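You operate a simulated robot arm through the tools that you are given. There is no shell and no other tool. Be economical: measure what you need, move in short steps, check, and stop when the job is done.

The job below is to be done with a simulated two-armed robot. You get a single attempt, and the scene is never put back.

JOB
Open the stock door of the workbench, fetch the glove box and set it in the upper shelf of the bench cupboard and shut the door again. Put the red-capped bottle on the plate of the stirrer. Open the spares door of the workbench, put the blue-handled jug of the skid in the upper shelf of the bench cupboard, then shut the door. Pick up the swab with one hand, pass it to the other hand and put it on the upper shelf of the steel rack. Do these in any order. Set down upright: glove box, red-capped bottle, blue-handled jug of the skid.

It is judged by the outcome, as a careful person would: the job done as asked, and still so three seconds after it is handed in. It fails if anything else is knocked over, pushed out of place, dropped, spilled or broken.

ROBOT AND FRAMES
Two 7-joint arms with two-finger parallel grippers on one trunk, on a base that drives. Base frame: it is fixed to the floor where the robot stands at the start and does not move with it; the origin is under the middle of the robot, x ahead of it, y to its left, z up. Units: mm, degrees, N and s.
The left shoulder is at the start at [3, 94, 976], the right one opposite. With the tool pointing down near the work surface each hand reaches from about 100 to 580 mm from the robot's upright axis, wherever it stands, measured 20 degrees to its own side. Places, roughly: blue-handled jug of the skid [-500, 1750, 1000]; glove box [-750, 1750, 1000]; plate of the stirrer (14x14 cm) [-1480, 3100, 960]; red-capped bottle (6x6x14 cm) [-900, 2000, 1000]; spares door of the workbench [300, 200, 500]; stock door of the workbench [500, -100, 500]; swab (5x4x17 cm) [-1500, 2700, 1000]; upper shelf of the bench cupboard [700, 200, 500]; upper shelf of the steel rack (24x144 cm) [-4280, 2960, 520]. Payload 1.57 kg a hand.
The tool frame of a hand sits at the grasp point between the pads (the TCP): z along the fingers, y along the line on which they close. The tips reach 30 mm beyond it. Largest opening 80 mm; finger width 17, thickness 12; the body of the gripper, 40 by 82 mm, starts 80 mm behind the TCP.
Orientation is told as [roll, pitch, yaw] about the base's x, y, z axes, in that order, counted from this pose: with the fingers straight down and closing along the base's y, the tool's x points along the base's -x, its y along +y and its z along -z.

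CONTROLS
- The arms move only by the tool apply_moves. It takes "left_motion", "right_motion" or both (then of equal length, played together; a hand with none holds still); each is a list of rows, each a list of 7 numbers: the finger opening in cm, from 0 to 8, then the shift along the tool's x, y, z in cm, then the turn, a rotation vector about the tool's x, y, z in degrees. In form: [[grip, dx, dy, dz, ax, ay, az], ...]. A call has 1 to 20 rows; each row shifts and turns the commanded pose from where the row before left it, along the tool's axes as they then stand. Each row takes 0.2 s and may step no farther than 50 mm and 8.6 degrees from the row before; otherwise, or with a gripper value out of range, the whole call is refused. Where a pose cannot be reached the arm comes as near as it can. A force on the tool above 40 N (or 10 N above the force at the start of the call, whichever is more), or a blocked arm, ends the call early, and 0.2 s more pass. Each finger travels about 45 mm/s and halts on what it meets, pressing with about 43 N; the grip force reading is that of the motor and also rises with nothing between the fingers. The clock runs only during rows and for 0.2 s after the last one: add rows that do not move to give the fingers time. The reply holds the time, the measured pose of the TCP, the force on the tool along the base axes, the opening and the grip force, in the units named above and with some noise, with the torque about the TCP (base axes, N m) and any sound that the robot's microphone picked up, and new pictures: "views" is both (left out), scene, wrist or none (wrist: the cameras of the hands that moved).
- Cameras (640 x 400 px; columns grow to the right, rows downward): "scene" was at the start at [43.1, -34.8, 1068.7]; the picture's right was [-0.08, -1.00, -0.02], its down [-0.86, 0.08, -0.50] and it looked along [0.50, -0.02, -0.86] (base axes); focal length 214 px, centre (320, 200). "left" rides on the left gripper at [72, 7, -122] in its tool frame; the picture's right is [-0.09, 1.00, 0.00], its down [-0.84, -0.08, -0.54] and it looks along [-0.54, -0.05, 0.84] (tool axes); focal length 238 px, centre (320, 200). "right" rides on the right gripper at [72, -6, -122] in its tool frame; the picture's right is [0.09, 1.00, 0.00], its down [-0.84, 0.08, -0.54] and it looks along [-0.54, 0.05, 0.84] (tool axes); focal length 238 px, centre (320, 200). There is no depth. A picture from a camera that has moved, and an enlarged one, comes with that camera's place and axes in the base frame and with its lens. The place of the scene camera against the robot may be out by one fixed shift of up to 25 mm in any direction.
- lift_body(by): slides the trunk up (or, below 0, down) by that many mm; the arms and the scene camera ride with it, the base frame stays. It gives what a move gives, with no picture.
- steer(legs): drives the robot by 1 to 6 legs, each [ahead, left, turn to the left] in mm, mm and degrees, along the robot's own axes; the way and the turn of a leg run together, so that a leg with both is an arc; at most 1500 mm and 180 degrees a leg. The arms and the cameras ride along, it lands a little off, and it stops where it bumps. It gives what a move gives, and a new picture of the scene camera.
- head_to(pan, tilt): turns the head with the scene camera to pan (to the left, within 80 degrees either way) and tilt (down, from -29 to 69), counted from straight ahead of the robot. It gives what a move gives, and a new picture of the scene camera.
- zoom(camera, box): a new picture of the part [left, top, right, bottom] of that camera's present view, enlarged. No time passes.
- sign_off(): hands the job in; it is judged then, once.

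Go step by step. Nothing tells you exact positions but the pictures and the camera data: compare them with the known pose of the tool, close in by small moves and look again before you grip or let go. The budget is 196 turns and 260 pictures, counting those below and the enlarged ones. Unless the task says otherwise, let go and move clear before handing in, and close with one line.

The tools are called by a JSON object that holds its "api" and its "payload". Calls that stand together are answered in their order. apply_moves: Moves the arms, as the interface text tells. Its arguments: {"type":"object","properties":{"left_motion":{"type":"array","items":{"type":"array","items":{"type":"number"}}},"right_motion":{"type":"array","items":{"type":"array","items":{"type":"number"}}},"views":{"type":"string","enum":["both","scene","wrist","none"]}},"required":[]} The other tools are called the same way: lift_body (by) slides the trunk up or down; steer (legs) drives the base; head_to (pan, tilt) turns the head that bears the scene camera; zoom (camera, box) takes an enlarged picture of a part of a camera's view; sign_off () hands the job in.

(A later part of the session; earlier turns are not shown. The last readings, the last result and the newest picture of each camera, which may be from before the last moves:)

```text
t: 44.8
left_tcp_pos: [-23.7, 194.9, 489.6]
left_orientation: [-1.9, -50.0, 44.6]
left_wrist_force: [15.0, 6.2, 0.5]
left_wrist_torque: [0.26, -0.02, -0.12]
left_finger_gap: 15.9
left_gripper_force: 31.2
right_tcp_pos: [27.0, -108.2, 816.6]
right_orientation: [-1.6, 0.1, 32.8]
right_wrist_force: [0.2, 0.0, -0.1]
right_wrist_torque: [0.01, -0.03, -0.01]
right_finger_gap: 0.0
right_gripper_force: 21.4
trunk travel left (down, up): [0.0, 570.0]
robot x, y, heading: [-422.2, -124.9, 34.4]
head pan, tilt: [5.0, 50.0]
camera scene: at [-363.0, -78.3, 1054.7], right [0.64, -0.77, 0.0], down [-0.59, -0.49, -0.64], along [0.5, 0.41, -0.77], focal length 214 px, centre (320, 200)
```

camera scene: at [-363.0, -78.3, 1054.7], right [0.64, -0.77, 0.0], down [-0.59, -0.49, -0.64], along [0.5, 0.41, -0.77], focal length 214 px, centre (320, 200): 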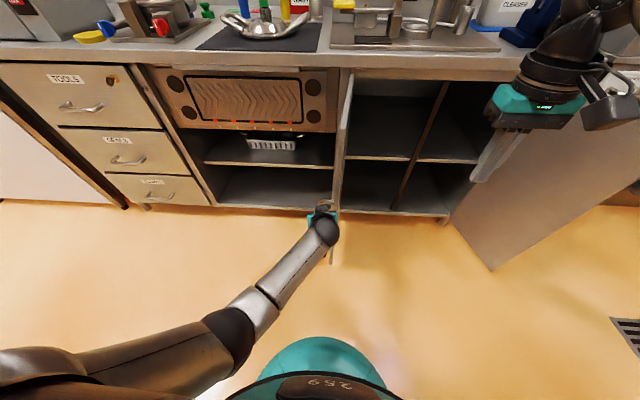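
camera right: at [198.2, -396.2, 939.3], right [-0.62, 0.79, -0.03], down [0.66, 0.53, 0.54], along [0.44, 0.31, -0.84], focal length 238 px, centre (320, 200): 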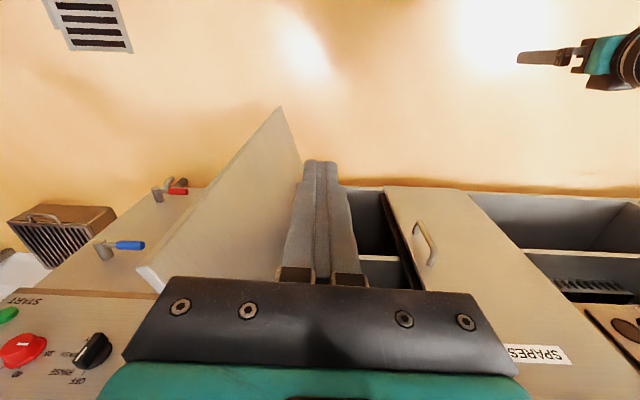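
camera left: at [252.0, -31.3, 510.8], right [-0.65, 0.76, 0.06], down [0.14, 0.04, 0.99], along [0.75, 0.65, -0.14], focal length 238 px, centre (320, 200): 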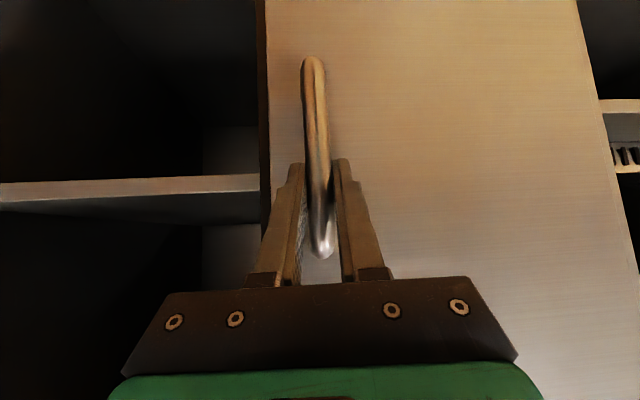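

Spares door is ~90° open. Release and back off.

{"api": "apply_moves", "payload": {"left_motion": [[3.5, 0, 0, 0, 0, 0, 0], [3.5, 0, 0, 0, 0, 0, 0], [3.5, 0, 0, 0, 0, 0, 0]], "views": "wrist"}}

{"api": "steer", "payload": {"legs": [[-200, 0, 0]]}}

{"api": "head_to", "payload": {"pan": 70, "tilt": 25}}

```text
t: 45.6
left_tcp_pos: [-23.6, 195.4, 490.8]
left_orientation: [-1.9, -50.0, 44.6]
left_wrist_force: [-0.1, -0.1, -0.3]
left_wrist_torque: [-0.01, 0.02, -0.03]
left_finger_gap: 35.2
left_gripper_force: 0.0
right_tcp_pos: [25.3, -109.6, 818.6]
right_orientation: [-1.7, 0.1, 32.9]
right_wrist_force: [0.7, 0.1, -0.5]
right_wrist_torque: [-0.01, 0.0, 0.02]
right_finger_gap: 0.0
right_gripper_force: 21.3
trunk travel left (down, up): [0.0, 570.0]
robot x, y, heading: [-417.4, -122.4, 34.3]
head pan, tilt: [5.0, 50.0]
camera left: at [-130.8, 103.6, 513.5], right [-0.64, 0.77, 0.05], down [0.13, 0.04, 0.99], along [0.76, 0.64, -0.13], focal length 238 px, centre (320, 200)
```

left: 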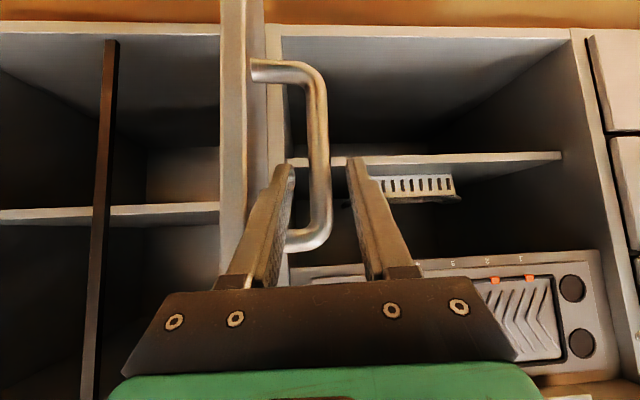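

```text
t: 47.2
left_tcp_pos: [-190.3, 81.3, 491.0]
left_orientation: [-1.8, -50.0, 44.8]
left_wrist_force: [-0.4, -0.3, 0.7]
left_wrist_torque: [-0.01, 0.03, 0.0]
left_finger_gap: 35.0
left_gripper_force: 0.1
right_tcp_pos: [-140.8, -222.4, 817.6]
right_orientation: [-1.6, 0.2, 33.0]
right_wrist_force: [0.2, 0.0, 0.5]
right_wrist_torque: [0.0, -0.02, 0.02]
right_finger_gap: 0.1
right_gripper_force: 21.6
trunk travel left (down, up): [0.0, 570.0]
robot x, y, heading: [-581.0, -241.2, 34.8]
head pan, tilt: [5.0, 50.0]
camera scene: at [-530.1, -192.8, 1054.7], right [0.64, -0.77, 0.0], down [-0.59, -0.49, -0.64], along [0.49, 0.41, -0.77], focal length 214 px, centre (320, 200)
```

scene: 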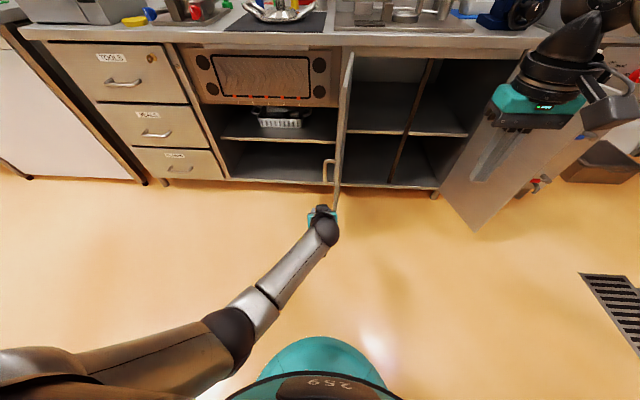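

```text
t: 48.6
left_tcp_pos: [-191.6, 82.1, 490.4]
left_orientation: [-2.0, -50.0, 44.9]
left_wrist_force: [0.4, -1.1, 0.3]
left_wrist_torque: [-0.04, -0.02, -0.02]
left_finger_gap: 34.9
left_gripper_force: 0.2
right_tcp_pos: [-139.8, -221.8, 817.5]
right_orientation: [-1.7, 0.1, 33.0]
right_wrist_force: [0.4, -0.2, 0.3]
right_wrist_torque: [0.01, 0.02, 0.0]
right_finger_gap: 0.0
right_gripper_force: 21.2
trunk travel left (down, up): [0.0, 570.0]
robot x, y, heading: [-584.1, -240.4, 34.8]
head pan, tilt: [70.0, 25.0]
camera scene: at [-612.6, -152.8, 1092.1], right [0.97, 0.25, 0.0], down [0.11, -0.41, -0.91], along [-0.23, 0.88, -0.42], focal length 214 px, centre (320, 200)
```

scene: 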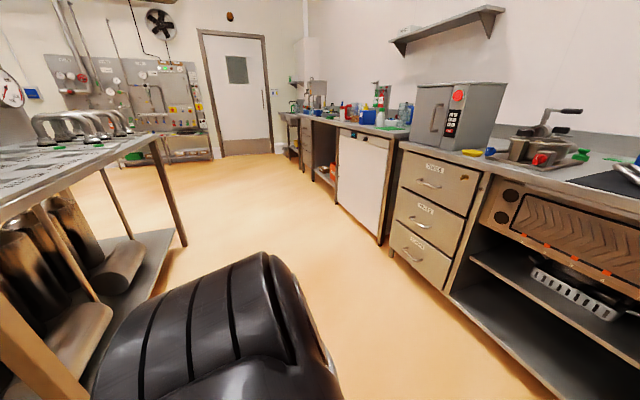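

The items must be on the further part of the counter. I zoom there.

{"api": "zoom", "payload": {"camera": "scene", "box": [280, 60, 440, 160]}}

```text
4.00 times, centred on (360, 110) of scene
camera zoom: at [-612.6, -152.8, 1092.1], right [0.97, 0.25, 0.0], down [0.11, -0.41, -0.91], along [-0.23, 0.88, -0.42], focal length 858 px, centre (160, 560)
```

zoom: 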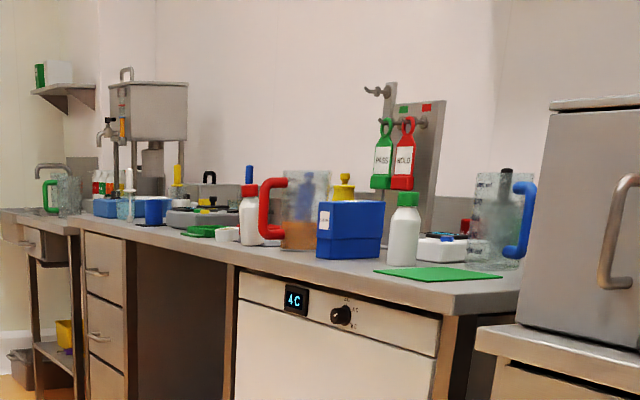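

Blue glove box, blue-handled jug and red-capped bottle are on the second counter (top ≈ z 905). I raise the trunk and drive along the aisle there.

{"api": "lift_body", "payload": {"by": 240}}

{"api": "steer", "payload": {"legs": [[150, 0, -1], [0, 1500, 0], [0, 200, 0]]}}

{"api": "head_to", "payload": {"pan": 0, "tilt": 30}}

```text
t: 51.1
left_tcp_pos: [-190.8, 81.6, 730.2]
left_orientation: [-1.9, -50.0, 44.9]
left_wrist_force: [0.0, -0.2, -0.1]
left_wrist_torque: [0.03, 0.0, 0.02]
left_finger_gap: 34.9
left_gripper_force: 0.1
right_tcp_pos: [-139.9, -223.5, 1056.4]
right_orientation: [-1.7, 0.2, 33.1]
right_wrist_force: [0.2, -0.3, 1.7]
right_wrist_torque: [-0.03, -0.02, 0.04]
right_finger_gap: 0.1
right_gripper_force: 21.2
trunk travel left (down, up): [-240.0, 330.0]
robot x, y, heading: [-584.8, -237.5, 34.4]
head pan, tilt: [70.0, 25.0]
```

```text
t: 60.8
left_tcp_pos: [-1004.9, 1588.1, 729.9]
left_orientation: [-2.0, -50.0, 43.6]
left_wrist_force: [0.0, 1.1, 0.0]
left_wrist_torque: [0.0, 0.02, -0.04]
left_finger_gap: 35.0
left_gripper_force: 0.1
right_tcp_pos: [-960.2, 1283.1, 1058.4]
right_orientation: [-1.9, 0.0, 31.6]
right_wrist_force: [-1.5, -0.1, 0.6]
right_wrist_torque: [-0.02, 0.01, -0.04]
right_finger_gap: 0.0
right_gripper_force: 21.0
trunk travel left (down, up): [-240.0, 330.0]
robot x, y, heading: [-1406.0, 1277.9, 33.0]
head pan, tilt: [70.0, 25.0]
camera scene: at [-1431.6, 1364.0, 1332.1], right [0.97, 0.23, 0.0], down [0.1, -0.41, -0.91], along [-0.21, 0.88, -0.42], focal length 214 px, centre (320, 200)
```

scene: 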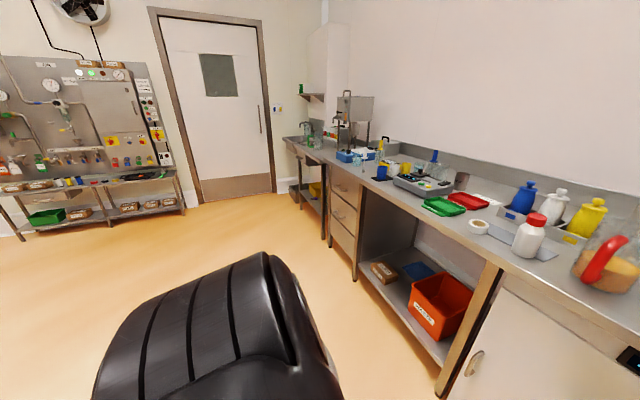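

```text
t: 62.2
left_tcp_pos: [-1005.4, 1588.3, 730.4]
left_orientation: [-1.8, -50.0, 43.5]
left_wrist_force: [-0.8, 0.2, -0.3]
left_wrist_torque: [0.03, 0.01, -0.03]
left_finger_gap: 35.2
left_gripper_force: 0.1
right_tcp_pos: [-960.6, 1283.1, 1057.5]
right_orientation: [-1.7, 0.2, 31.7]
right_wrist_force: [-0.1, -0.1, -0.1]
right_wrist_torque: [0.0, 0.02, -0.02]
right_finger_gap: 0.0
right_gripper_force: 21.5
trunk travel left (down, up): [-240.0, 330.0]
robot x, y, heading: [-1401.1, 1276.8, 33.4]
head pan, tilt: [0.0, 30.0]
camera scene: at [-1334.6, 1323.5, 1324.2], right [0.55, -0.84, 0.0], down [-0.42, -0.27, -0.87], along [0.72, 0.48, -0.5], focal length 214 px, centre (320, 200)
```

scene: 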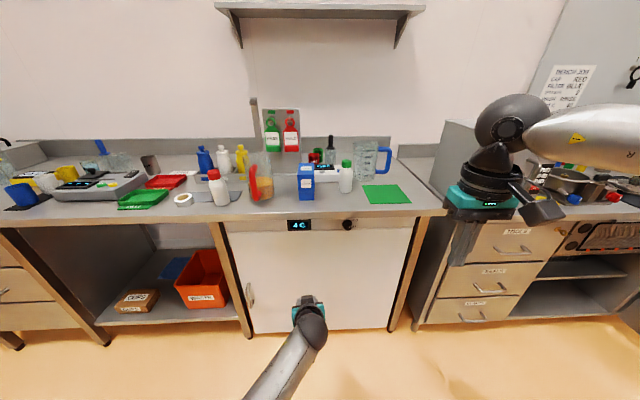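

Good view of the items. I zoom on them for detail.

{"api": "zoom", "payload": {"camera": "scene", "box": [180, 100, 420, 250]}}

{"api": "zoom", "payload": {"camera": "scene", "box": [0, 100, 200, 225]}}

```text
2.67 times, centred on (300, 175) of scene
camera zoom: at [-1334.6, 1323.5, 1324.2], right [0.55, -0.84, 0.0], down [-0.42, -0.27, -0.87], along [0.72, 0.48, -0.5], focal length 572 px, centre (373, 267)
```

zoom: 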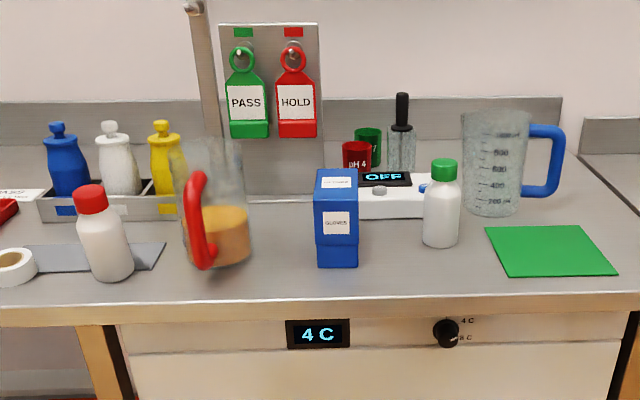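

```text
3.20 times, centred on (100, 162) of scene
camera zoom: at [-1334.6, 1323.5, 1324.2], right [0.55, -0.84, 0.0], down [-0.42, -0.27, -0.87], along [0.72, 0.48, -0.5], focal length 686 px, centre (1024, 320)
```

zoom: 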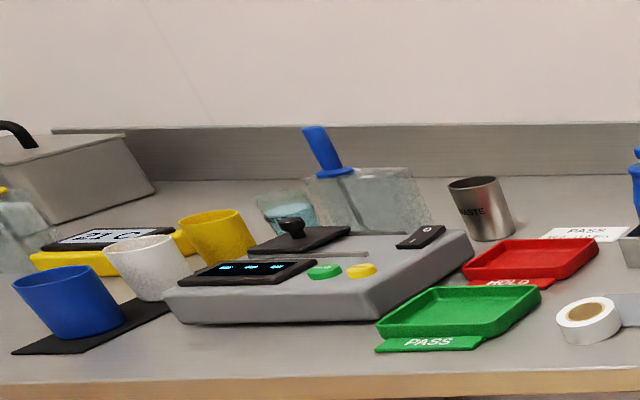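

Glove box: about 60 wide, 122 tall, front face near n≈349, e≈-1895, counter z≈905. I'll take it with the left hand tilted forward (so it fits into the cupboard later). Raise the left hand, square its yaw, open it.

{"api": "apply_moves", "payload": {"left_motion": [[8, -3.2, 0, -2.7, 3.8, 0, 3.2], [8, -3.2, 0, -2.7, 3.8, 0, 3.2], [8, -3.2, 0, -2.7, 0, 0, 0], [8, -3.2, 0, -2.7, 0, 0, 0], [8, -3.2, 0, -2.7, 0, 0, 0], [8, -3.2, 0, -2.7, 0, 0, 0]], "views": "none"}}

{"api": "steer", "payload": {"legs": [[200, 0, 0.5]]}}

{"api": "apply_moves", "payload": {"left_motion": [[8, 0, 0, 0, 0, 0, 0]], "views": "wrist"}}

```text
t: 63.6
left_tcp_pos: [-1009.3, 1591.4, 982.0]
left_orientation: [-1.9, -50.0, 33.5]
left_wrist_force: [1.2, 0.3, -0.3]
left_wrist_torque: [0.01, -0.01, 0.01]
left_finger_gap: 80.1
left_gripper_force: 0.1
right_tcp_pos: [-960.6, 1283.0, 1056.7]
right_orientation: [-1.7, 0.1, 31.6]
right_wrist_force: [0.6, 0.7, 0.3]
right_wrist_torque: [0.02, 0.01, 0.0]
right_finger_gap: 0.0
right_gripper_force: 21.4
trunk travel left (down, up): [-240.0, 330.0]
robot x, y, heading: [-1403.5, 1275.4, 33.3]
head pan, tilt: [0.0, 30.0]
```

```text
t: 65.2
left_tcp_pos: [-845.9, 1705.4, 978.8]
left_orientation: [-1.9, -50.3, 34.1]
left_wrist_force: [1.4, 0.0, 0.0]
left_wrist_torque: [0.0, 0.02, 0.01]
left_finger_gap: 79.8
left_gripper_force: 0.1
right_tcp_pos: [-793.1, 1397.9, 1058.0]
right_orientation: [-1.7, 0.1, 32.0]
right_wrist_force: [-0.5, -0.8, -0.8]
right_wrist_torque: [0.02, 0.02, -0.02]
right_finger_gap: 0.0
right_gripper_force: 21.3
trunk travel left (down, up): [-240.0, 330.0]
robot x, y, heading: [-1235.8, 1389.3, 33.7]
head pan, tilt: [0.0, 30.0]
camera scene: at [-1168.4, 1434.7, 1324.1], right [0.56, -0.83, 0.0], down [-0.42, -0.28, -0.87], along [0.72, 0.48, -0.5], focal length 214 px, centre (320, 200)
```

scene: 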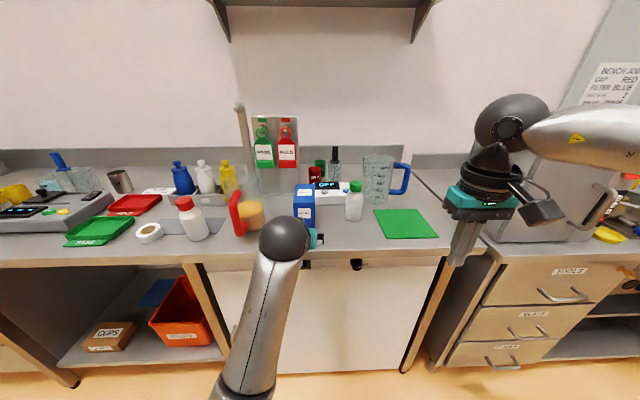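

```text
t: 65.6
left_tcp_pos: [-846.2, 1703.8, 980.2]
left_orientation: [-1.9, -50.1, 34.1]
left_wrist_force: [-0.2, -1.4, 0.3]
left_wrist_torque: [0.0, 0.02, -0.03]
left_finger_gap: 79.8
left_gripper_force: 0.1
right_tcp_pos: [-793.5, 1397.0, 1058.8]
right_orientation: [-1.7, 0.1, 32.2]
right_wrist_force: [0.1, 0.4, 0.1]
right_wrist_torque: [0.01, -0.02, 0.0]
right_finger_gap: 0.1
right_gripper_force: 21.4
trunk travel left (down, up): [-240.0, 330.0]
robot x, y, heading: [-1241.1, 1386.4, 33.7]
head pan, tilt: [0.0, 30.0]
camera left: at [-967.7, 1634.5, 1002.7], right [-0.49, 0.87, 0.05], down [0.13, 0.02, 0.99], along [0.86, 0.49, -0.12], focal length 238 px, centre (320, 200)
```

left: 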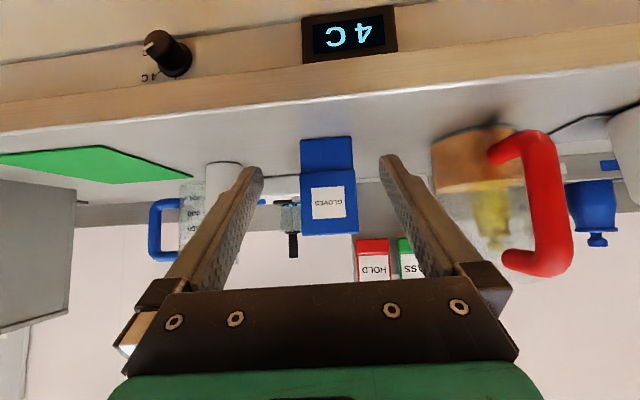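

The box is centred between the left fingers. Advance 143 mm level and close.

{"api": "apply_moves", "payload": {"left_motion": [[8, -2.3, 0, 2.75, 0, 0, 0], [8, -2.3, 0, 2.75, 0, 0, 0], [8, -2.3, 0, 2.75, 0, 0, 0], [8, -2.3, 0, 2.75, 0, 0, 0], [8, 0, 0, 0, 0, 0, 0]]}}

```text
t: 66.8
left_tcp_pos: [-724.7, 1784.5, 982.0]
left_orientation: [-2.0, -50.2, 34.0]
left_wrist_force: [0.1, 0.3, -0.5]
left_wrist_torque: [0.01, -0.05, 0.01]
left_finger_gap: 80.2
left_gripper_force: 0.1
right_tcp_pos: [-794.0, 1397.0, 1058.1]
right_orientation: [-1.8, 0.1, 32.1]
right_wrist_force: [0.0, -0.5, 0.2]
right_wrist_torque: [0.0, 0.03, 0.03]
right_finger_gap: 0.0
right_gripper_force: 21.3
trunk travel left (down, up): [-240.0, 330.0]
robot x, y, heading: [-1240.5, 1387.3, 33.4]
head pan, tilt: [0.0, 30.0]
camera scene: at [-1169.0, 1434.3, 1324.2], right [0.56, -0.83, 0.0], down [-0.42, -0.28, -0.87], along [0.72, 0.48, -0.5], focal length 214 px, centre (320, 200)
camera left: at [-846.8, 1714.2, 1003.6], right [-0.49, 0.87, 0.05], down [0.13, 0.02, 0.99], along [0.86, 0.49, -0.12], focal length 238 px, centre (320, 200)
```

scene: 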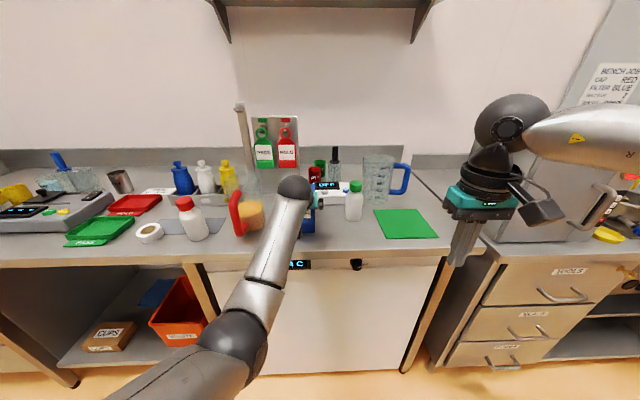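
left: 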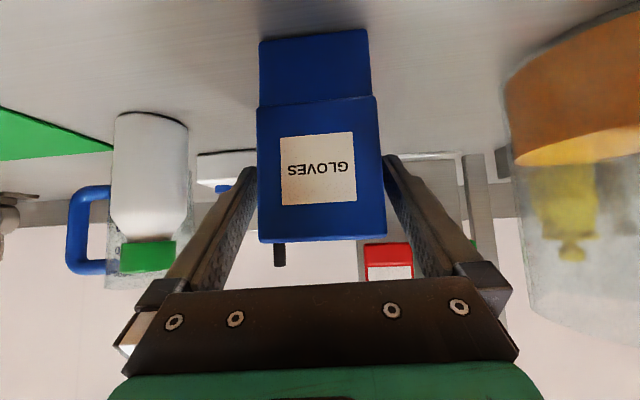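

Box between the fingers. Close, then lift a little.

{"api": "apply_moves", "payload": {"left_motion": [[0, 0, 0, 0, 0, 0, 0], [0, 0, 0, 0, 0, 0, 0], [0, 0, 0, 0, 0, 0, 0], [0, 0, 0, 0, 0, 0, 0], [0, -1.5, 0, -1.3, 0, 0, 0], [0, -2.3, 0, -1.9, 0, 0, 0], [0, -2.3, 0, -1.9, 0, 0, 0]]}}

```text
t: 68.4
left_tcp_pos: [-727.6, 1783.3, 1061.7]
left_orientation: [-1.9, -50.2, 34.1]
left_wrist_force: [-0.1, 0.0, -1.0]
left_wrist_torque: [-0.02, -0.01, -0.01]
left_finger_gap: 0.0
left_gripper_force: 21.9
right_tcp_pos: [-794.1, 1396.9, 1057.5]
right_orientation: [-1.7, 0.1, 32.1]
right_wrist_force: [0.0, 0.5, 0.1]
right_wrist_torque: [-0.01, 0.0, -0.02]
right_finger_gap: 0.0
right_gripper_force: 21.0
trunk travel left (down, up): [-240.0, 330.0]
robot x, y, heading: [-1241.3, 1385.8, 33.7]
head pan, tilt: [0.0, 30.0]
camera scene: at [-1169.0, 1434.2, 1324.2], right [0.56, -0.83, 0.0], down [-0.42, -0.28, -0.87], along [0.72, 0.48, -0.5], focal length 214 px, centre (320, 200)
camera left: at [-847.3, 1712.9, 1083.9], right [-0.49, 0.87, 0.05], down [0.13, 0.02, 0.99], along [0.86, 0.49, -0.12], focal length 238 px, centre (320, 200)
```

scene: 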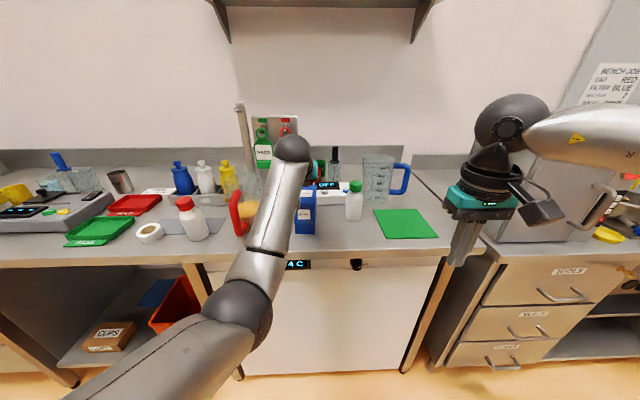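
left: 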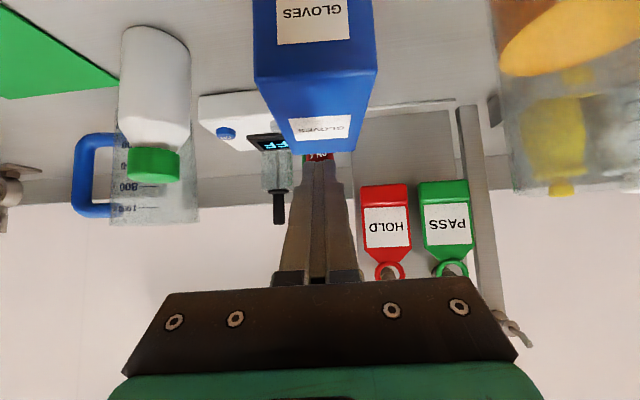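

The fingers closed on nothing, and the box still stands. I reopen, go back down a bit lower, and close without lifting to see what happens.

{"api": "apply_moves", "payload": {"left_motion": [[8, 0, 0, 0, 0, 0, 0], [8, 0, 0, 0, 0, 0, 0], [8, 0, 0, 0, 0, 0, 0], [8, 0, 0, 0, 0, 0, 0], [8, 2.3, 0, 1.9, 0, 0, 0], [8, 2.3, 0, 1.9, 0, 0, 0], [8, 2.3, 0, 1.9, 0, 0, 0], [8, 0.77, 0, 0.64, 0, 0, 0], [8, 0, 0, 0, 0, 0, 0]], "views": "wrist"}}

{"api": "apply_moves", "payload": {"left_motion": [[5, 0, 0, 0, 0, 0, 0], [5, 0, 0, 0, 0, 0, 0], [5, 0, 0, 0, 0, 0, 0], [5, 0, 0, 0, 0, 0, 0]], "views": "wrist"}}

```text
t: 70.4
left_tcp_pos: [-723.6, 1782.9, 960.6]
left_orientation: [-1.9, -50.1, 34.2]
left_wrist_force: [0.3, 0.4, -0.8]
left_wrist_torque: [-0.01, 0.02, -0.04]
left_finger_gap: 79.9
left_gripper_force: 0.2
right_tcp_pos: [-794.8, 1398.1, 1059.5]
right_orientation: [-1.8, 0.1, 32.1]
right_wrist_force: [0.0, 0.2, 0.6]
right_wrist_torque: [0.03, -0.01, -0.01]
right_finger_gap: 0.0
right_gripper_force: 21.7
trunk travel left (down, up): [-240.0, 330.0]
robot x, y, heading: [-1236.7, 1388.1, 33.9]
head pan, tilt: [0.0, 30.0]
camera left: at [-846.3, 1712.1, 982.5], right [-0.49, 0.87, 0.05], down [0.13, 0.02, 0.99], along [0.86, 0.49, -0.12], focal length 238 px, centre (320, 200)
```

left: 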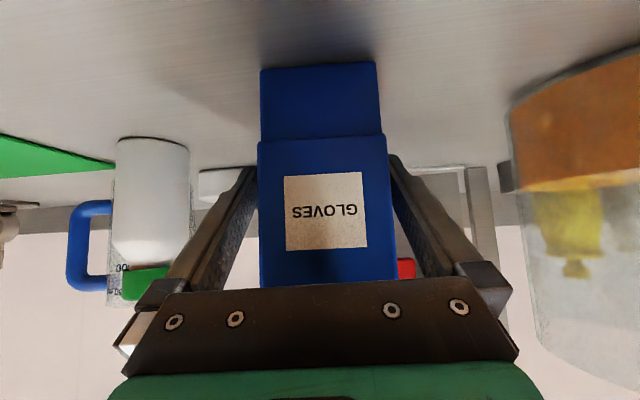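

```text
t: 71.4
left_tcp_pos: [-725.7, 1782.9, 960.9]
left_orientation: [-1.9, -50.2, 34.1]
left_wrist_force: [-0.6, 0.1, 0.1]
left_wrist_torque: [0.04, 0.01, 0.04]
left_finger_gap: 62.6
left_gripper_force: 40.6
right_tcp_pos: [-794.4, 1397.4, 1057.9]
right_orientation: [-1.8, 0.1, 32.1]
right_wrist_force: [-0.1, -0.3, 0.8]
right_wrist_torque: [-0.01, 0.01, 0.0]
right_finger_gap: 0.0
right_gripper_force: 21.4
trunk travel left (down, up): [-240.0, 330.0]
robot x, y, heading: [-1240.4, 1389.4, 33.8]
head pan, tilt: [0.0, 30.0]
camera left: at [-846.3, 1712.2, 982.9], right [-0.49, 0.87, 0.05], down [0.13, 0.02, 0.99], along [0.86, 0.49, -0.12], focal length 238 px, centre (320, 200)
```

left: 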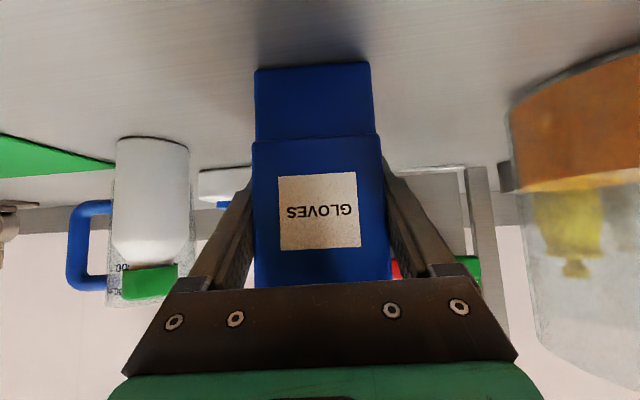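

Now it grips (gap 62.6, 40 N). Lift slowly a little and look.

{"api": "apply_moves", "payload": {"left_motion": [[0, -0.3, 0, -0.25, 0, 0, 0], [0, -0.4, 0, -0.33, 0, 0, 0], [0, -0.4, 0, -0.33, 0, 0, 0], [0, -0.4, 0, -0.33, 0, 0, 0]], "views": "wrist"}}

```text
t: 72.4
left_tcp_pos: [-724.4, 1780.9, 979.3]
left_orientation: [-1.9, -50.2, 34.1]
left_wrist_force: [-0.1, 0.7, -0.7]
left_wrist_torque: [0.0, 0.06, -0.02]
left_finger_gap: 63.1
left_gripper_force: 43.6
right_tcp_pos: [-794.8, 1397.8, 1058.7]
right_orientation: [-1.6, 0.1, 32.1]
right_wrist_force: [-0.7, -0.2, -0.1]
right_wrist_torque: [0.02, 0.0, 0.03]
right_finger_gap: 0.0
right_gripper_force: 21.4
trunk travel left (down, up): [-240.0, 330.0]
robot x, y, heading: [-1237.6, 1383.6, 33.9]
head pan, tilt: [0.0, 30.0]
camera left: at [-846.8, 1711.4, 1002.1], right [-0.49, 0.87, 0.05], down [0.13, 0.02, 0.99], along [0.86, 0.49, -0.12], focal length 238 px, centre (320, 200)
```

left: 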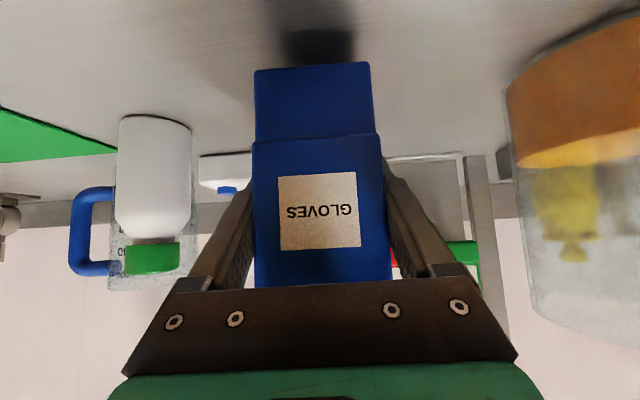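

The box lifts cleanly. I raise it further.

{"api": "apply_moves", "payload": {"left_motion": [[0, -1, 0, -0.84, 0, 0, 0], [0, -1, 0, -0.84, 0, 0, 0], [0, -1, 0, -0.84, 0, 0, 0], [0, -1, 0, -0.84, 0, 0, 0], [0, -1, 0, -0.84, 0, 0, 0], [0, -1, 0, -0.84, 0, 0, 0]]}}

```text
t: 73.8
left_tcp_pos: [-727.4, 1782.7, 1058.4]
left_orientation: [-1.9, -50.2, 34.1]
left_wrist_force: [-0.3, -0.6, -2.1]
left_wrist_torque: [-0.02, 0.06, 0.03]
left_finger_gap: 62.7
left_gripper_force: 42.6
right_tcp_pos: [-794.0, 1396.7, 1058.8]
right_orientation: [-1.7, 0.2, 32.1]
right_wrist_force: [-0.4, -0.6, -0.9]
right_wrist_torque: [0.0, 0.01, -0.01]
right_finger_gap: 0.0
right_gripper_force: 20.6
trunk travel left (down, up): [-240.0, 330.0]
robot x, y, heading: [-1239.6, 1387.7, 34.2]
head pan, tilt: [0.0, 30.0]
camera scene: at [-1168.8, 1434.4, 1324.2], right [0.56, -0.83, 0.0], down [-0.42, -0.28, -0.87], along [0.72, 0.48, -0.5], focal length 214 px, centre (320, 200)
camera left: at [-849.5, 1712.4, 1080.8], right [-0.49, 0.87, 0.05], down [0.13, 0.02, 0.99], along [0.86, 0.49, -0.12], focal length 238 px, centre (320, 200)
```

scene: 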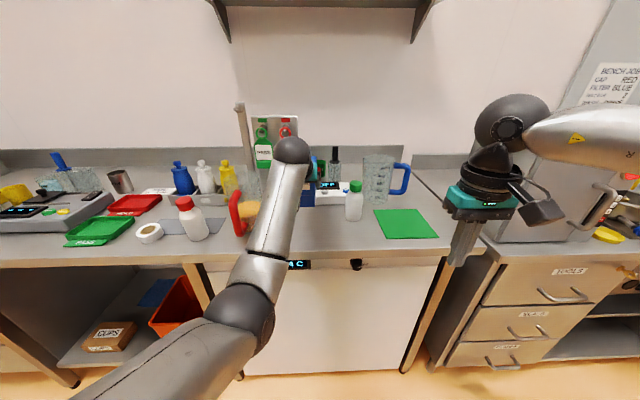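
left: 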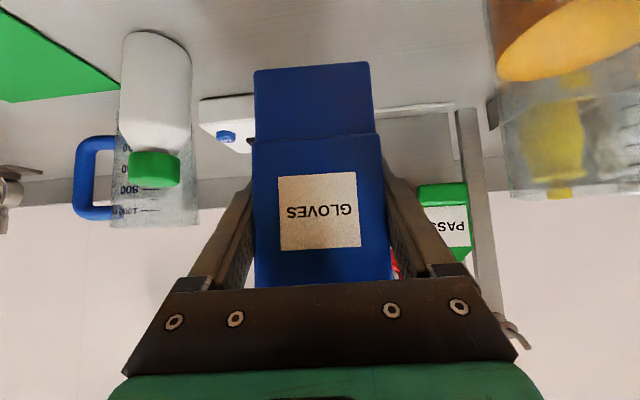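

Box secure. I retract the left hand, tilt the right hand forward and open it for the jug's handle, taken to be near e≈-1517, n≈562.

{"api": "apply_moves", "payload": {"left_motion": [[0, 2.7, 1.5, -3.2, 0, 0, 0], [0, 2.7, 1.5, -3.2, 0, 0, 0], [0, 2.7, 1.5, -3.2, 0, 0, 0], [0, 2.7, 1.5, -3.2, 0, 0, 0], [0, 2.7, 1.5, -3.2, 0, 0, 0], [0, 2.7, 1.5, -3.2, 0, 0, 0]], "right_motion": [[8, 0, 0, 0, 0, -8.4, 0], [8, 0, 0, 0, 0, -8.4, 0], [8, 0, 0, 0, 0, -8.4, 0], [8, 0, 0, 0, 0, -8.4, 0], [8, 0, 0, 0, 0, -8.4, 0], [8, 0, 0, 0, 0, -8.4, 0]], "views": "none"}}

{"api": "steer", "payload": {"legs": [[150, -86, 0]]}}

{"api": "apply_moves", "payload": {"right_motion": [[8, 0, 0, 0, 0, 0, 0]], "views": "wrist"}}

```text
t: 75.2
left_tcp_pos: [-986.6, 1746.0, 1053.4]
left_orientation: [3.8, -50.3, 31.3]
left_wrist_force: [0.1, 0.7, -2.5]
left_wrist_torque: [-0.04, 0.02, -0.01]
left_finger_gap: 62.9
left_gripper_force: 42.9
left hand out of reach, approached as far as the arm can: row 6
right_tcp_pos: [-767.5, 1407.7, 1058.2]
right_orientation: [-2.6, -50.3, 34.2]
right_wrist_force: [0.1, 0.0, -0.2]
right_wrist_torque: [0.0, -0.03, -0.01]
right_finger_gap: 79.9
right_gripper_force: 0.1
right hand out of reach, approached as far as the arm can: row 5, 6
trunk travel left (down, up): [-240.0, 330.0]
robot x, y, heading: [-1237.0, 1390.8, 33.6]
head pan, tilt: [0.0, 30.0]
```

```text
t: 76.7
left_tcp_pos: [-814.4, 1759.5, 1053.2]
left_orientation: [3.9, -50.3, 31.3]
left_wrist_force: [0.2, 0.8, -2.2]
left_wrist_torque: [-0.04, 0.04, 0.02]
left_finger_gap: 62.6
left_gripper_force: 42.7
right_tcp_pos: [-594.8, 1421.3, 1060.0]
right_orientation: [-2.6, -50.2, 34.2]
right_wrist_force: [-0.1, -0.4, 0.2]
right_wrist_torque: [0.01, 0.03, 0.01]
right_finger_gap: 80.1
right_gripper_force: 0.1
trunk travel left (down, up): [-240.0, 330.0]
robot x, y, heading: [-1065.1, 1401.1, 33.8]
head pan, tilt: [0.0, 30.0]
camera scene: at [-996.1, 1448.1, 1324.1], right [0.56, -0.83, 0.0], down [-0.42, -0.28, -0.87], along [0.72, 0.48, -0.5], focal length 214 px, centre (320, 200)
```

scene: 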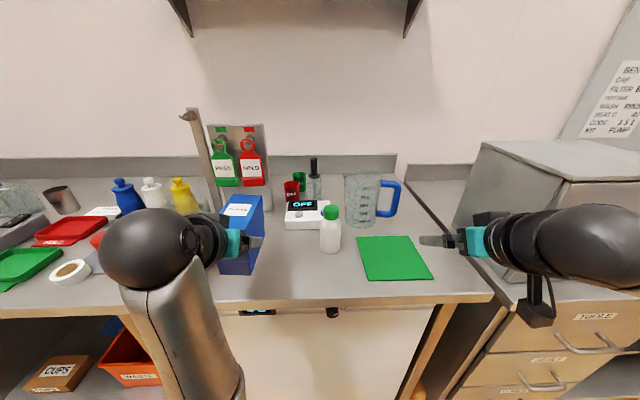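

```text
t: 77.1
left_tcp_pos: [-814.2, 1760.1, 1053.6]
left_orientation: [4.2, -50.2, 31.1]
left_wrist_force: [-0.1, 0.7, -2.3]
left_wrist_torque: [-0.01, 0.03, 0.0]
left_finger_gap: 62.9
left_gripper_force: 42.9
right_tcp_pos: [-595.6, 1422.5, 1059.6]
right_orientation: [-2.6, -50.3, 34.4]
right_wrist_force: [1.0, 0.4, 0.3]
right_wrist_torque: [0.05, 0.05, 0.0]
right_finger_gap: 80.3
right_gripper_force: 0.2
trunk travel left (down, up): [-240.0, 330.0]
robot x, y, heading: [-1064.5, 1400.3, 33.9]
head pan, tilt: [0.0, 30.0]
camera right: at [-710.0, 1342.4, 1081.3], right [-0.58, 0.81, -0.1], down [0.04, 0.15, 0.99], along [0.81, 0.57, -0.12], focal length 238 px, centre (320, 200)
```

right: 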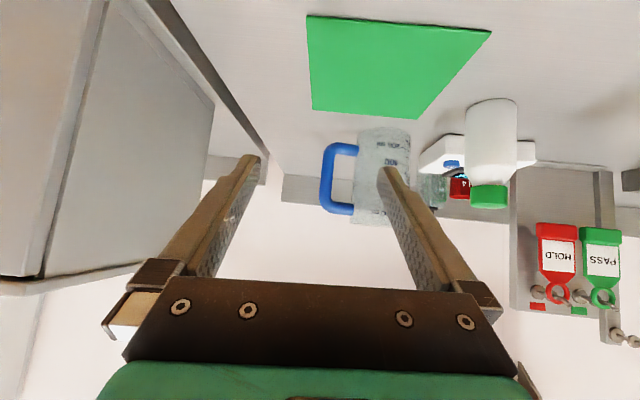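

Right hand is almost in line with the blue handle (bar at e≈-1535, gap to glass ≈40 mm). Close to 5 cm opening and move to a pre-grasp.

{"api": "apply_moves", "payload": {"right_motion": [[5, -1.3, 0.42, 3.28, 0, 0, 2.5], [5, -1.3, 0.42, 3.28, 0, 0, 2.5], [5, -1.3, 0.42, 3.28, 0, 0, 0], [5, -1.3, 0.42, 3.28, 0, 0, 0], [5, -1.3, 0.42, 3.28, 0, 0, 0], [5, 0, 0, 0, 0, 0, 0]]}}

```text
t: 78.5
left_tcp_pos: [-814.6, 1759.4, 1053.1]
left_orientation: [4.0, -50.3, 31.0]
left_wrist_force: [0.2, -0.3, -1.6]
left_wrist_torque: [-0.04, 0.04, 0.04]
left_finger_gap: 62.8
left_gripper_force: 43.5
right_tcp_pos: [-460.6, 1525.8, 1006.2]
right_orientation: [3.3, -50.2, 26.5]
right_wrist_force: [0.2, -0.3, 1.3]
right_wrist_torque: [0.0, 0.01, 0.02]
right_finger_gap: 50.1
right_gripper_force: 0.1
trunk travel left (down, up): [-240.0, 330.0]
robot x, y, heading: [-1065.9, 1402.4, 34.1]
head pan, tilt: [0.0, 30.0]
camera scene: at [-996.9, 1448.0, 1324.2], right [0.56, -0.83, 0.0], down [-0.42, -0.28, -0.87], along [0.72, 0.48, -0.5], focal length 214 px, centre (320, 200)
camera right: at [-579.8, 1451.3, 1027.4], right [-0.54, 0.84, -0.03], down [0.08, 0.09, 0.99], along [0.84, 0.53, -0.12], focal length 238 px, centre (320, 200)
```

scene: 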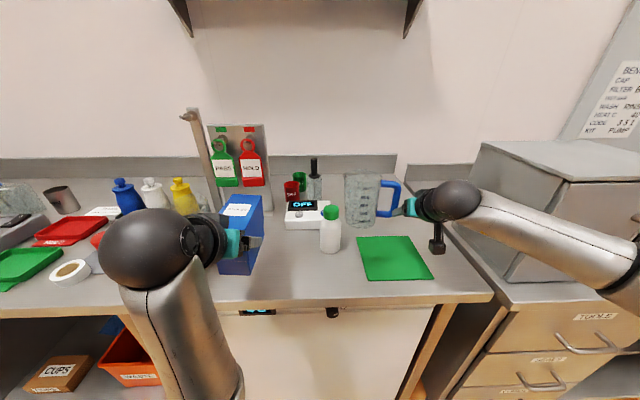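
right: 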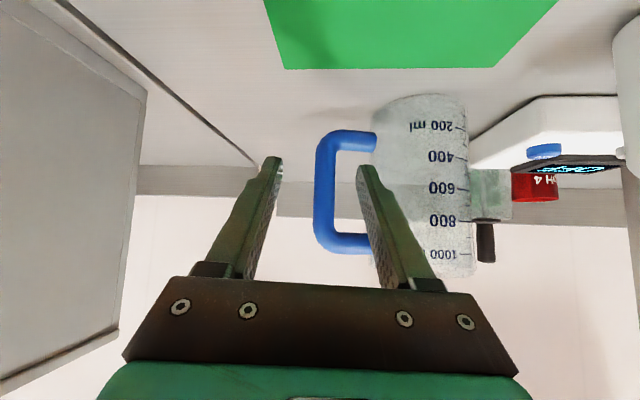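

Fingers straddle the bar nicely; I square the yaw and advance 65 mm.

{"api": "apply_moves", "payload": {"right_motion": [[5, 0, 0.2, 0, -5.4, 0, -4.5], [5, -1.2, 0, 2.0, 0, 0, 0], [5, -1.2, 0, 2.0, 0, 0, 0], [5, -1.2, 0, 2.0, 0, 0, 0], [5, 0, 0, 0, 0, 0, 0]], "views": "wrist"}}

{"api": "zoom", "payload": {"camera": "scene", "box": [310, 140, 470, 240]}}

```text
t: 79.7
left_tcp_pos: [-815.0, 1760.8, 1052.3]
left_orientation: [4.1, -50.3, 31.1]
left_wrist_force: [-0.2, 0.5, -2.1]
left_wrist_torque: [-0.04, 0.06, 0.01]
left_finger_gap: 62.8
left_gripper_force: 42.3
right_tcp_pos: [-404.1, 1567.9, 993.9]
right_orientation: [3.3, -50.6, 33.6]
right_wrist_force: [-0.6, 0.2, -0.7]
right_wrist_torque: [0.02, 0.02, 0.01]
right_finger_gap: 50.0
right_gripper_force: 0.1
trunk travel left (down, up): [-240.0, 330.0]
robot x, y, heading: [-1060.6, 1400.0, 33.8]
head pan, tilt: [0.0, 30.0]
camera right: at [-512.7, 1479.4, 1014.0], right [-0.64, 0.77, -0.03], down [0.07, 0.1, 0.99], along [0.77, 0.63, -0.12], focal length 238 px, centre (320, 200)
```

right: 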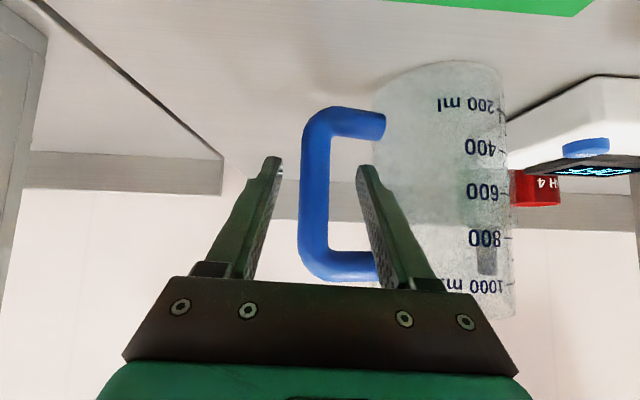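

```text
4.00 times, centred on (390, 190) of scene
camera zoom: at [-996.8, 1448.0, 1324.2], right [0.56, -0.83, 0.0], down [-0.42, -0.28, -0.87], along [0.72, 0.48, -0.5], focal length 858 px, centre (40, 240)
```

zoom: 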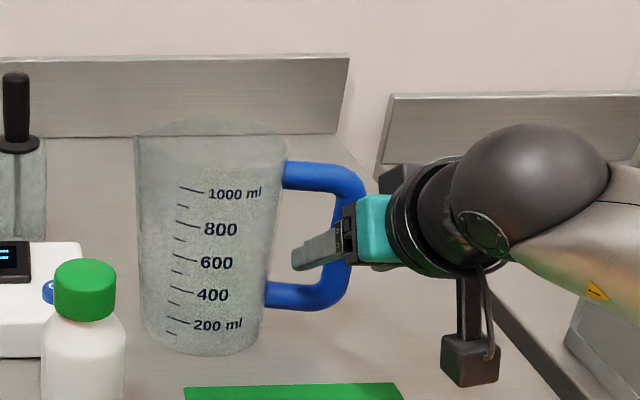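

The handle bar lies ~30 mm beyond the TCP now. Advance and close on it.

{"api": "apply_moves", "payload": {"right_motion": [[5, -0.95, -0.2, 1.15, 0, 0, 0], [5, -0.95, -0.2, 1.15, 0, 0, 0], [5, 0, 0, 0, 0, 0, 0], [0, 0, 0, 0, 0, 0, 0], [0, 0, 0, 0, 0, 0, 0], [0, 0, 0, 0, 0, 0, 0], [0, 0, 0, 0, 0, 0, 0]], "views": "wrist"}}

{"api": "zoom", "payload": {"camera": "scene", "box": [310, 140, 470, 240]}}

```text
t: 81.3
left_tcp_pos: [-813.8, 1759.7, 1052.6]
left_orientation: [4.1, -50.3, 31.1]
left_wrist_force: [-0.2, 0.5, -2.3]
left_wrist_torque: [-0.02, 0.05, 0.0]
left_finger_gap: 62.9
left_gripper_force: 43.0
right_tcp_pos: [-379.3, 1583.9, 994.1]
right_orientation: [3.3, -50.3, 33.5]
right_wrist_force: [-0.8, -0.3, -0.1]
right_wrist_torque: [-0.11, -0.05, 0.01]
right_finger_gap: 21.6
right_gripper_force: 34.6
trunk travel left (down, up): [-240.0, 330.0]
robot x, y, heading: [-1062.2, 1403.4, 33.9]
head pan, tilt: [0.0, 30.0]
camera right: at [-486.9, 1494.4, 1014.9], right [-0.63, 0.77, -0.03], down [0.07, 0.1, 0.99], along [0.77, 0.63, -0.12], focal length 238 px, centre (320, 200)
```

right: 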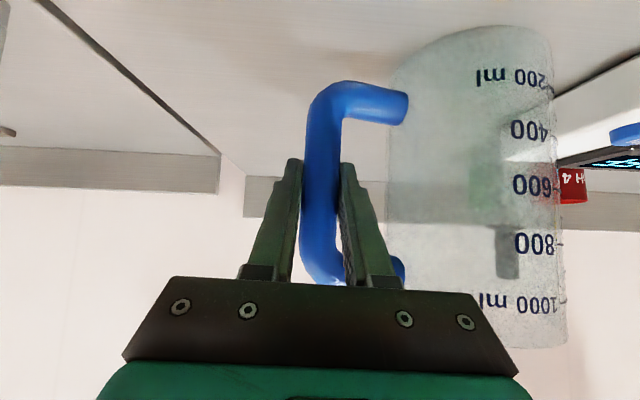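

```text
4.00 times, centred on (390, 190) of scene
camera zoom: at [-996.7, 1448.1, 1324.1], right [0.56, -0.83, 0.0], down [-0.42, -0.28, -0.87], along [0.72, 0.48, -0.5], focal length 858 px, centre (40, 240)
```

zoom: 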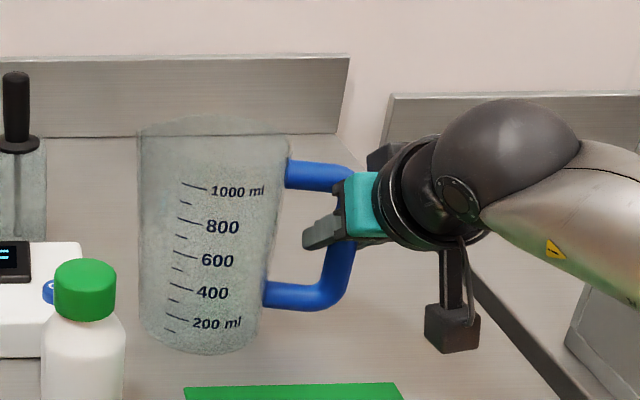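

Handle gripped. Lift slowly.

{"api": "apply_moves", "payload": {"right_motion": [[0, -0.4, 0, -0.33, 0, 0, 0], [0, -0.5, 0, -0.42, 0, 0, 0], [0, -0.8, 0, -0.67, 0, 0, 0], [0, -0.8, 0, -0.67, 0, 0, 0], [0, -0.8, 0, -0.67, 0, 0, 0], [0, -0.8, 0, -0.67, 0, 0, 0]]}}

```text
t: 82.7
left_tcp_pos: [-815.6, 1760.3, 1053.8]
left_orientation: [4.2, -50.3, 31.2]
left_wrist_force: [0.4, -0.9, -1.0]
left_wrist_torque: [-0.04, 0.04, 0.0]
left_finger_gap: 62.8
left_gripper_force: 43.3
right_tcp_pos: [-379.4, 1581.5, 1047.2]
right_orientation: [3.3, -50.6, 33.5]
right_wrist_force: [-0.9, 0.2, -1.6]
right_wrist_torque: [-0.1, -0.08, -0.01]
right_finger_gap: 21.6
right_gripper_force: 34.5
trunk travel left (down, up): [-240.0, 330.0]
robot x, y, heading: [-1067.2, 1402.3, 33.9]
head pan, tilt: [0.0, 30.0]
camera scene: at [-996.8, 1448.1, 1324.2], right [0.56, -0.83, 0.0], down [-0.42, -0.28, -0.87], along [0.72, 0.48, -0.5], focal length 214 px, centre (320, 200)
camera right: at [-488.5, 1492.1, 1068.4], right [-0.64, 0.77, -0.03], down [0.07, 0.1, 0.99], along [0.77, 0.63, -0.12], focal length 238 px, centre (320, 200)
```

scene: 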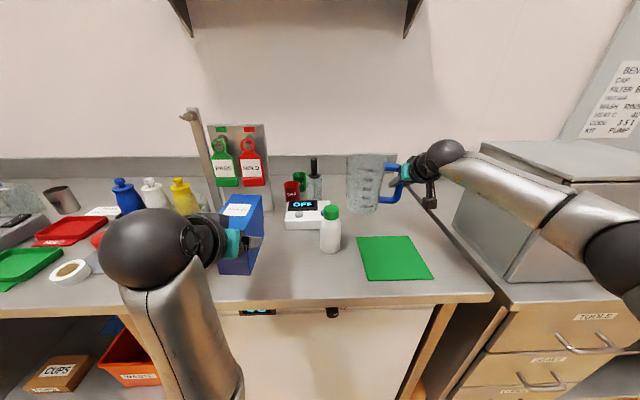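
right: 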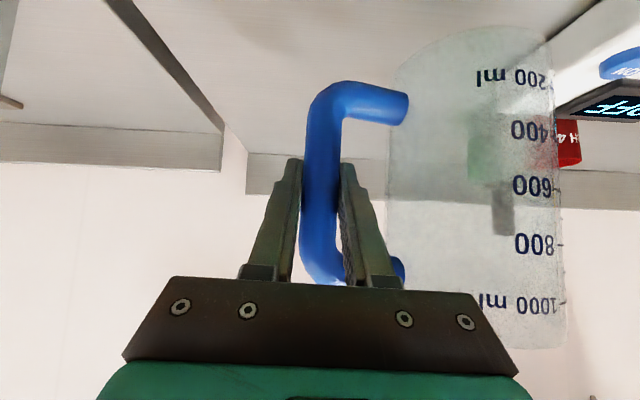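

Both objects are held. I raise the trunk so the jug clears the green-capped bottle, back out, and tuck the arms for travel.

{"api": "lift_body", "payload": {"by": 90}}

{"api": "steer", "payload": {"legs": [[-350, 0, 0]]}}

{"api": "apply_moves", "payload": {"left_motion": [[0, -2, 0, -1.67, 0, 0, 0], [0, -2, 0, -1.67, 0, 0, 0], [0, -2, 0, -1.67, 0, 0, 0], [0, -2, 0, -1.67, 0, 0, 0], [0, -2, 0, -1.67, 0, 0, 0], [0, -2, 0, -1.67, 0, 0, 0]], "right_motion": [[0, 1.6, 0.8, -1.92, 0, 0, 0], [0, 1.6, 0.8, -1.92, 0, 0, 0], [0, 1.6, 0.8, -1.92, 0, 0, 0], [0, 1.6, 0.8, -1.92, 0, 0, 0], [0, 1.6, 0.8, -1.92, 0, 0, 0], [0, 1.6, 0.8, -1.92, 0, 0, 0]], "views": "scene"}}

```text
t: 83.9
left_tcp_pos: [-814.5, 1760.3, 1142.9]
left_orientation: [4.1, -50.3, 31.2]
left_wrist_force: [0.2, -0.6, -1.5]
left_wrist_torque: [-0.03, 0.07, -0.01]
left_finger_gap: 62.7
left_gripper_force: 42.4
right_tcp_pos: [-379.3, 1580.0, 1136.9]
right_orientation: [3.3, -50.4, 33.5]
right_wrist_force: [0.1, -0.3, -1.7]
right_wrist_torque: [-0.13, -0.05, -0.01]
right_finger_gap: 21.4
right_gripper_force: 35.0
trunk travel left (down, up): [-330.0, 240.0]
robot x, y, heading: [-1064.7, 1398.0, 33.9]
head pan, tilt: [0.0, 30.0]
```

```text
t: 86.2
left_tcp_pos: [-1104.4, 1564.5, 1143.2]
left_orientation: [4.1, -50.4, 31.0]
left_wrist_force: [0.3, -0.7, -1.3]
left_wrist_torque: [-0.03, 0.06, 0.01]
left_finger_gap: 62.6
left_gripper_force: 43.3
right_tcp_pos: [-668.9, 1382.9, 1137.2]
right_orientation: [3.2, -50.5, 33.3]
right_wrist_force: [-0.1, 0.5, -2.1]
right_wrist_torque: [-0.07, -0.05, 0.02]
right_finger_gap: 21.4
right_gripper_force: 34.3
trunk travel left (down, up): [-330.0, 240.0]
robot x, y, heading: [-1357.3, 1205.3, 33.6]
head pan, tilt: [0.0, 30.0]
camera scene: at [-1287.2, 1253.3, 1414.2], right [0.56, -0.83, 0.0], down [-0.42, -0.28, -0.87], along [0.72, 0.48, -0.5], focal length 214 px, centre (320, 200)
```

scene: 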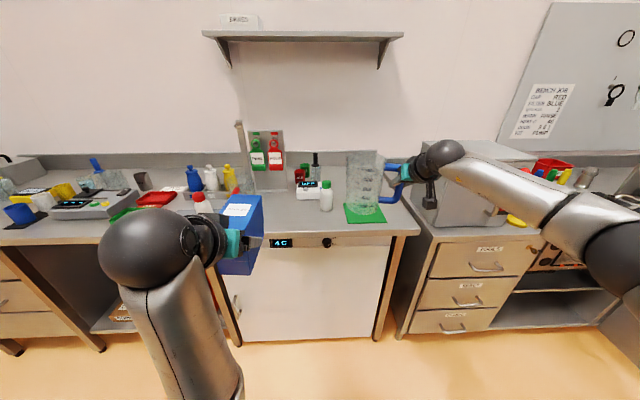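

```text
t: 86.7
left_tcp_pos: [-1128.9, 1606.7, 1164.6]
left_orientation: [18.0, -49.5, 25.2]
left_wrist_force: [-1.0, -0.1, -1.6]
left_wrist_torque: [-0.04, 0.05, 0.0]
left_finger_gap: 62.8
left_gripper_force: 43.0
left hand out of reach, approached as far as the arm can: row 1, 2
right_tcp_pos: [-697.1, 1373.2, 1136.0]
right_orientation: [3.2, -50.3, 33.5]
right_wrist_force: [-0.8, 0.2, -2.5]
right_wrist_torque: [-0.11, -0.02, 0.01]
right_finger_gap: 21.3
right_gripper_force: 34.7
trunk travel left (down, up): [-330.0, 240.0]
robot x, y, heading: [-1359.1, 1205.4, 33.5]
head pan, tilt: [0.0, 30.0]
stopped in row 2 (left hand): the arm was blocked; the commanded pose is now the measured one
camera scene: at [-1286.6, 1253.6, 1414.2], right [0.56, -0.83, 0.0], down [-0.42, -0.28, -0.87], along [0.72, 0.48, -0.5], focal length 214 px, centre (320, 200)
```

scene: 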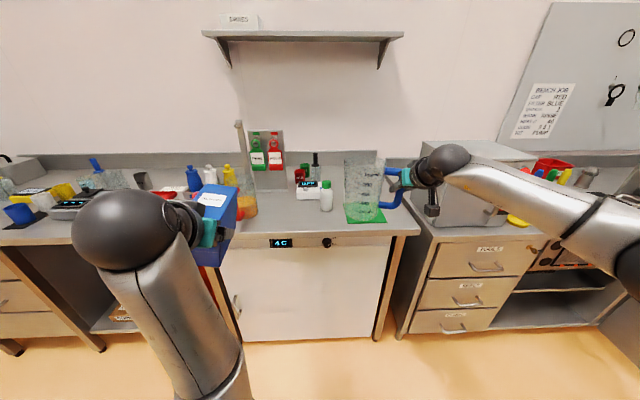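

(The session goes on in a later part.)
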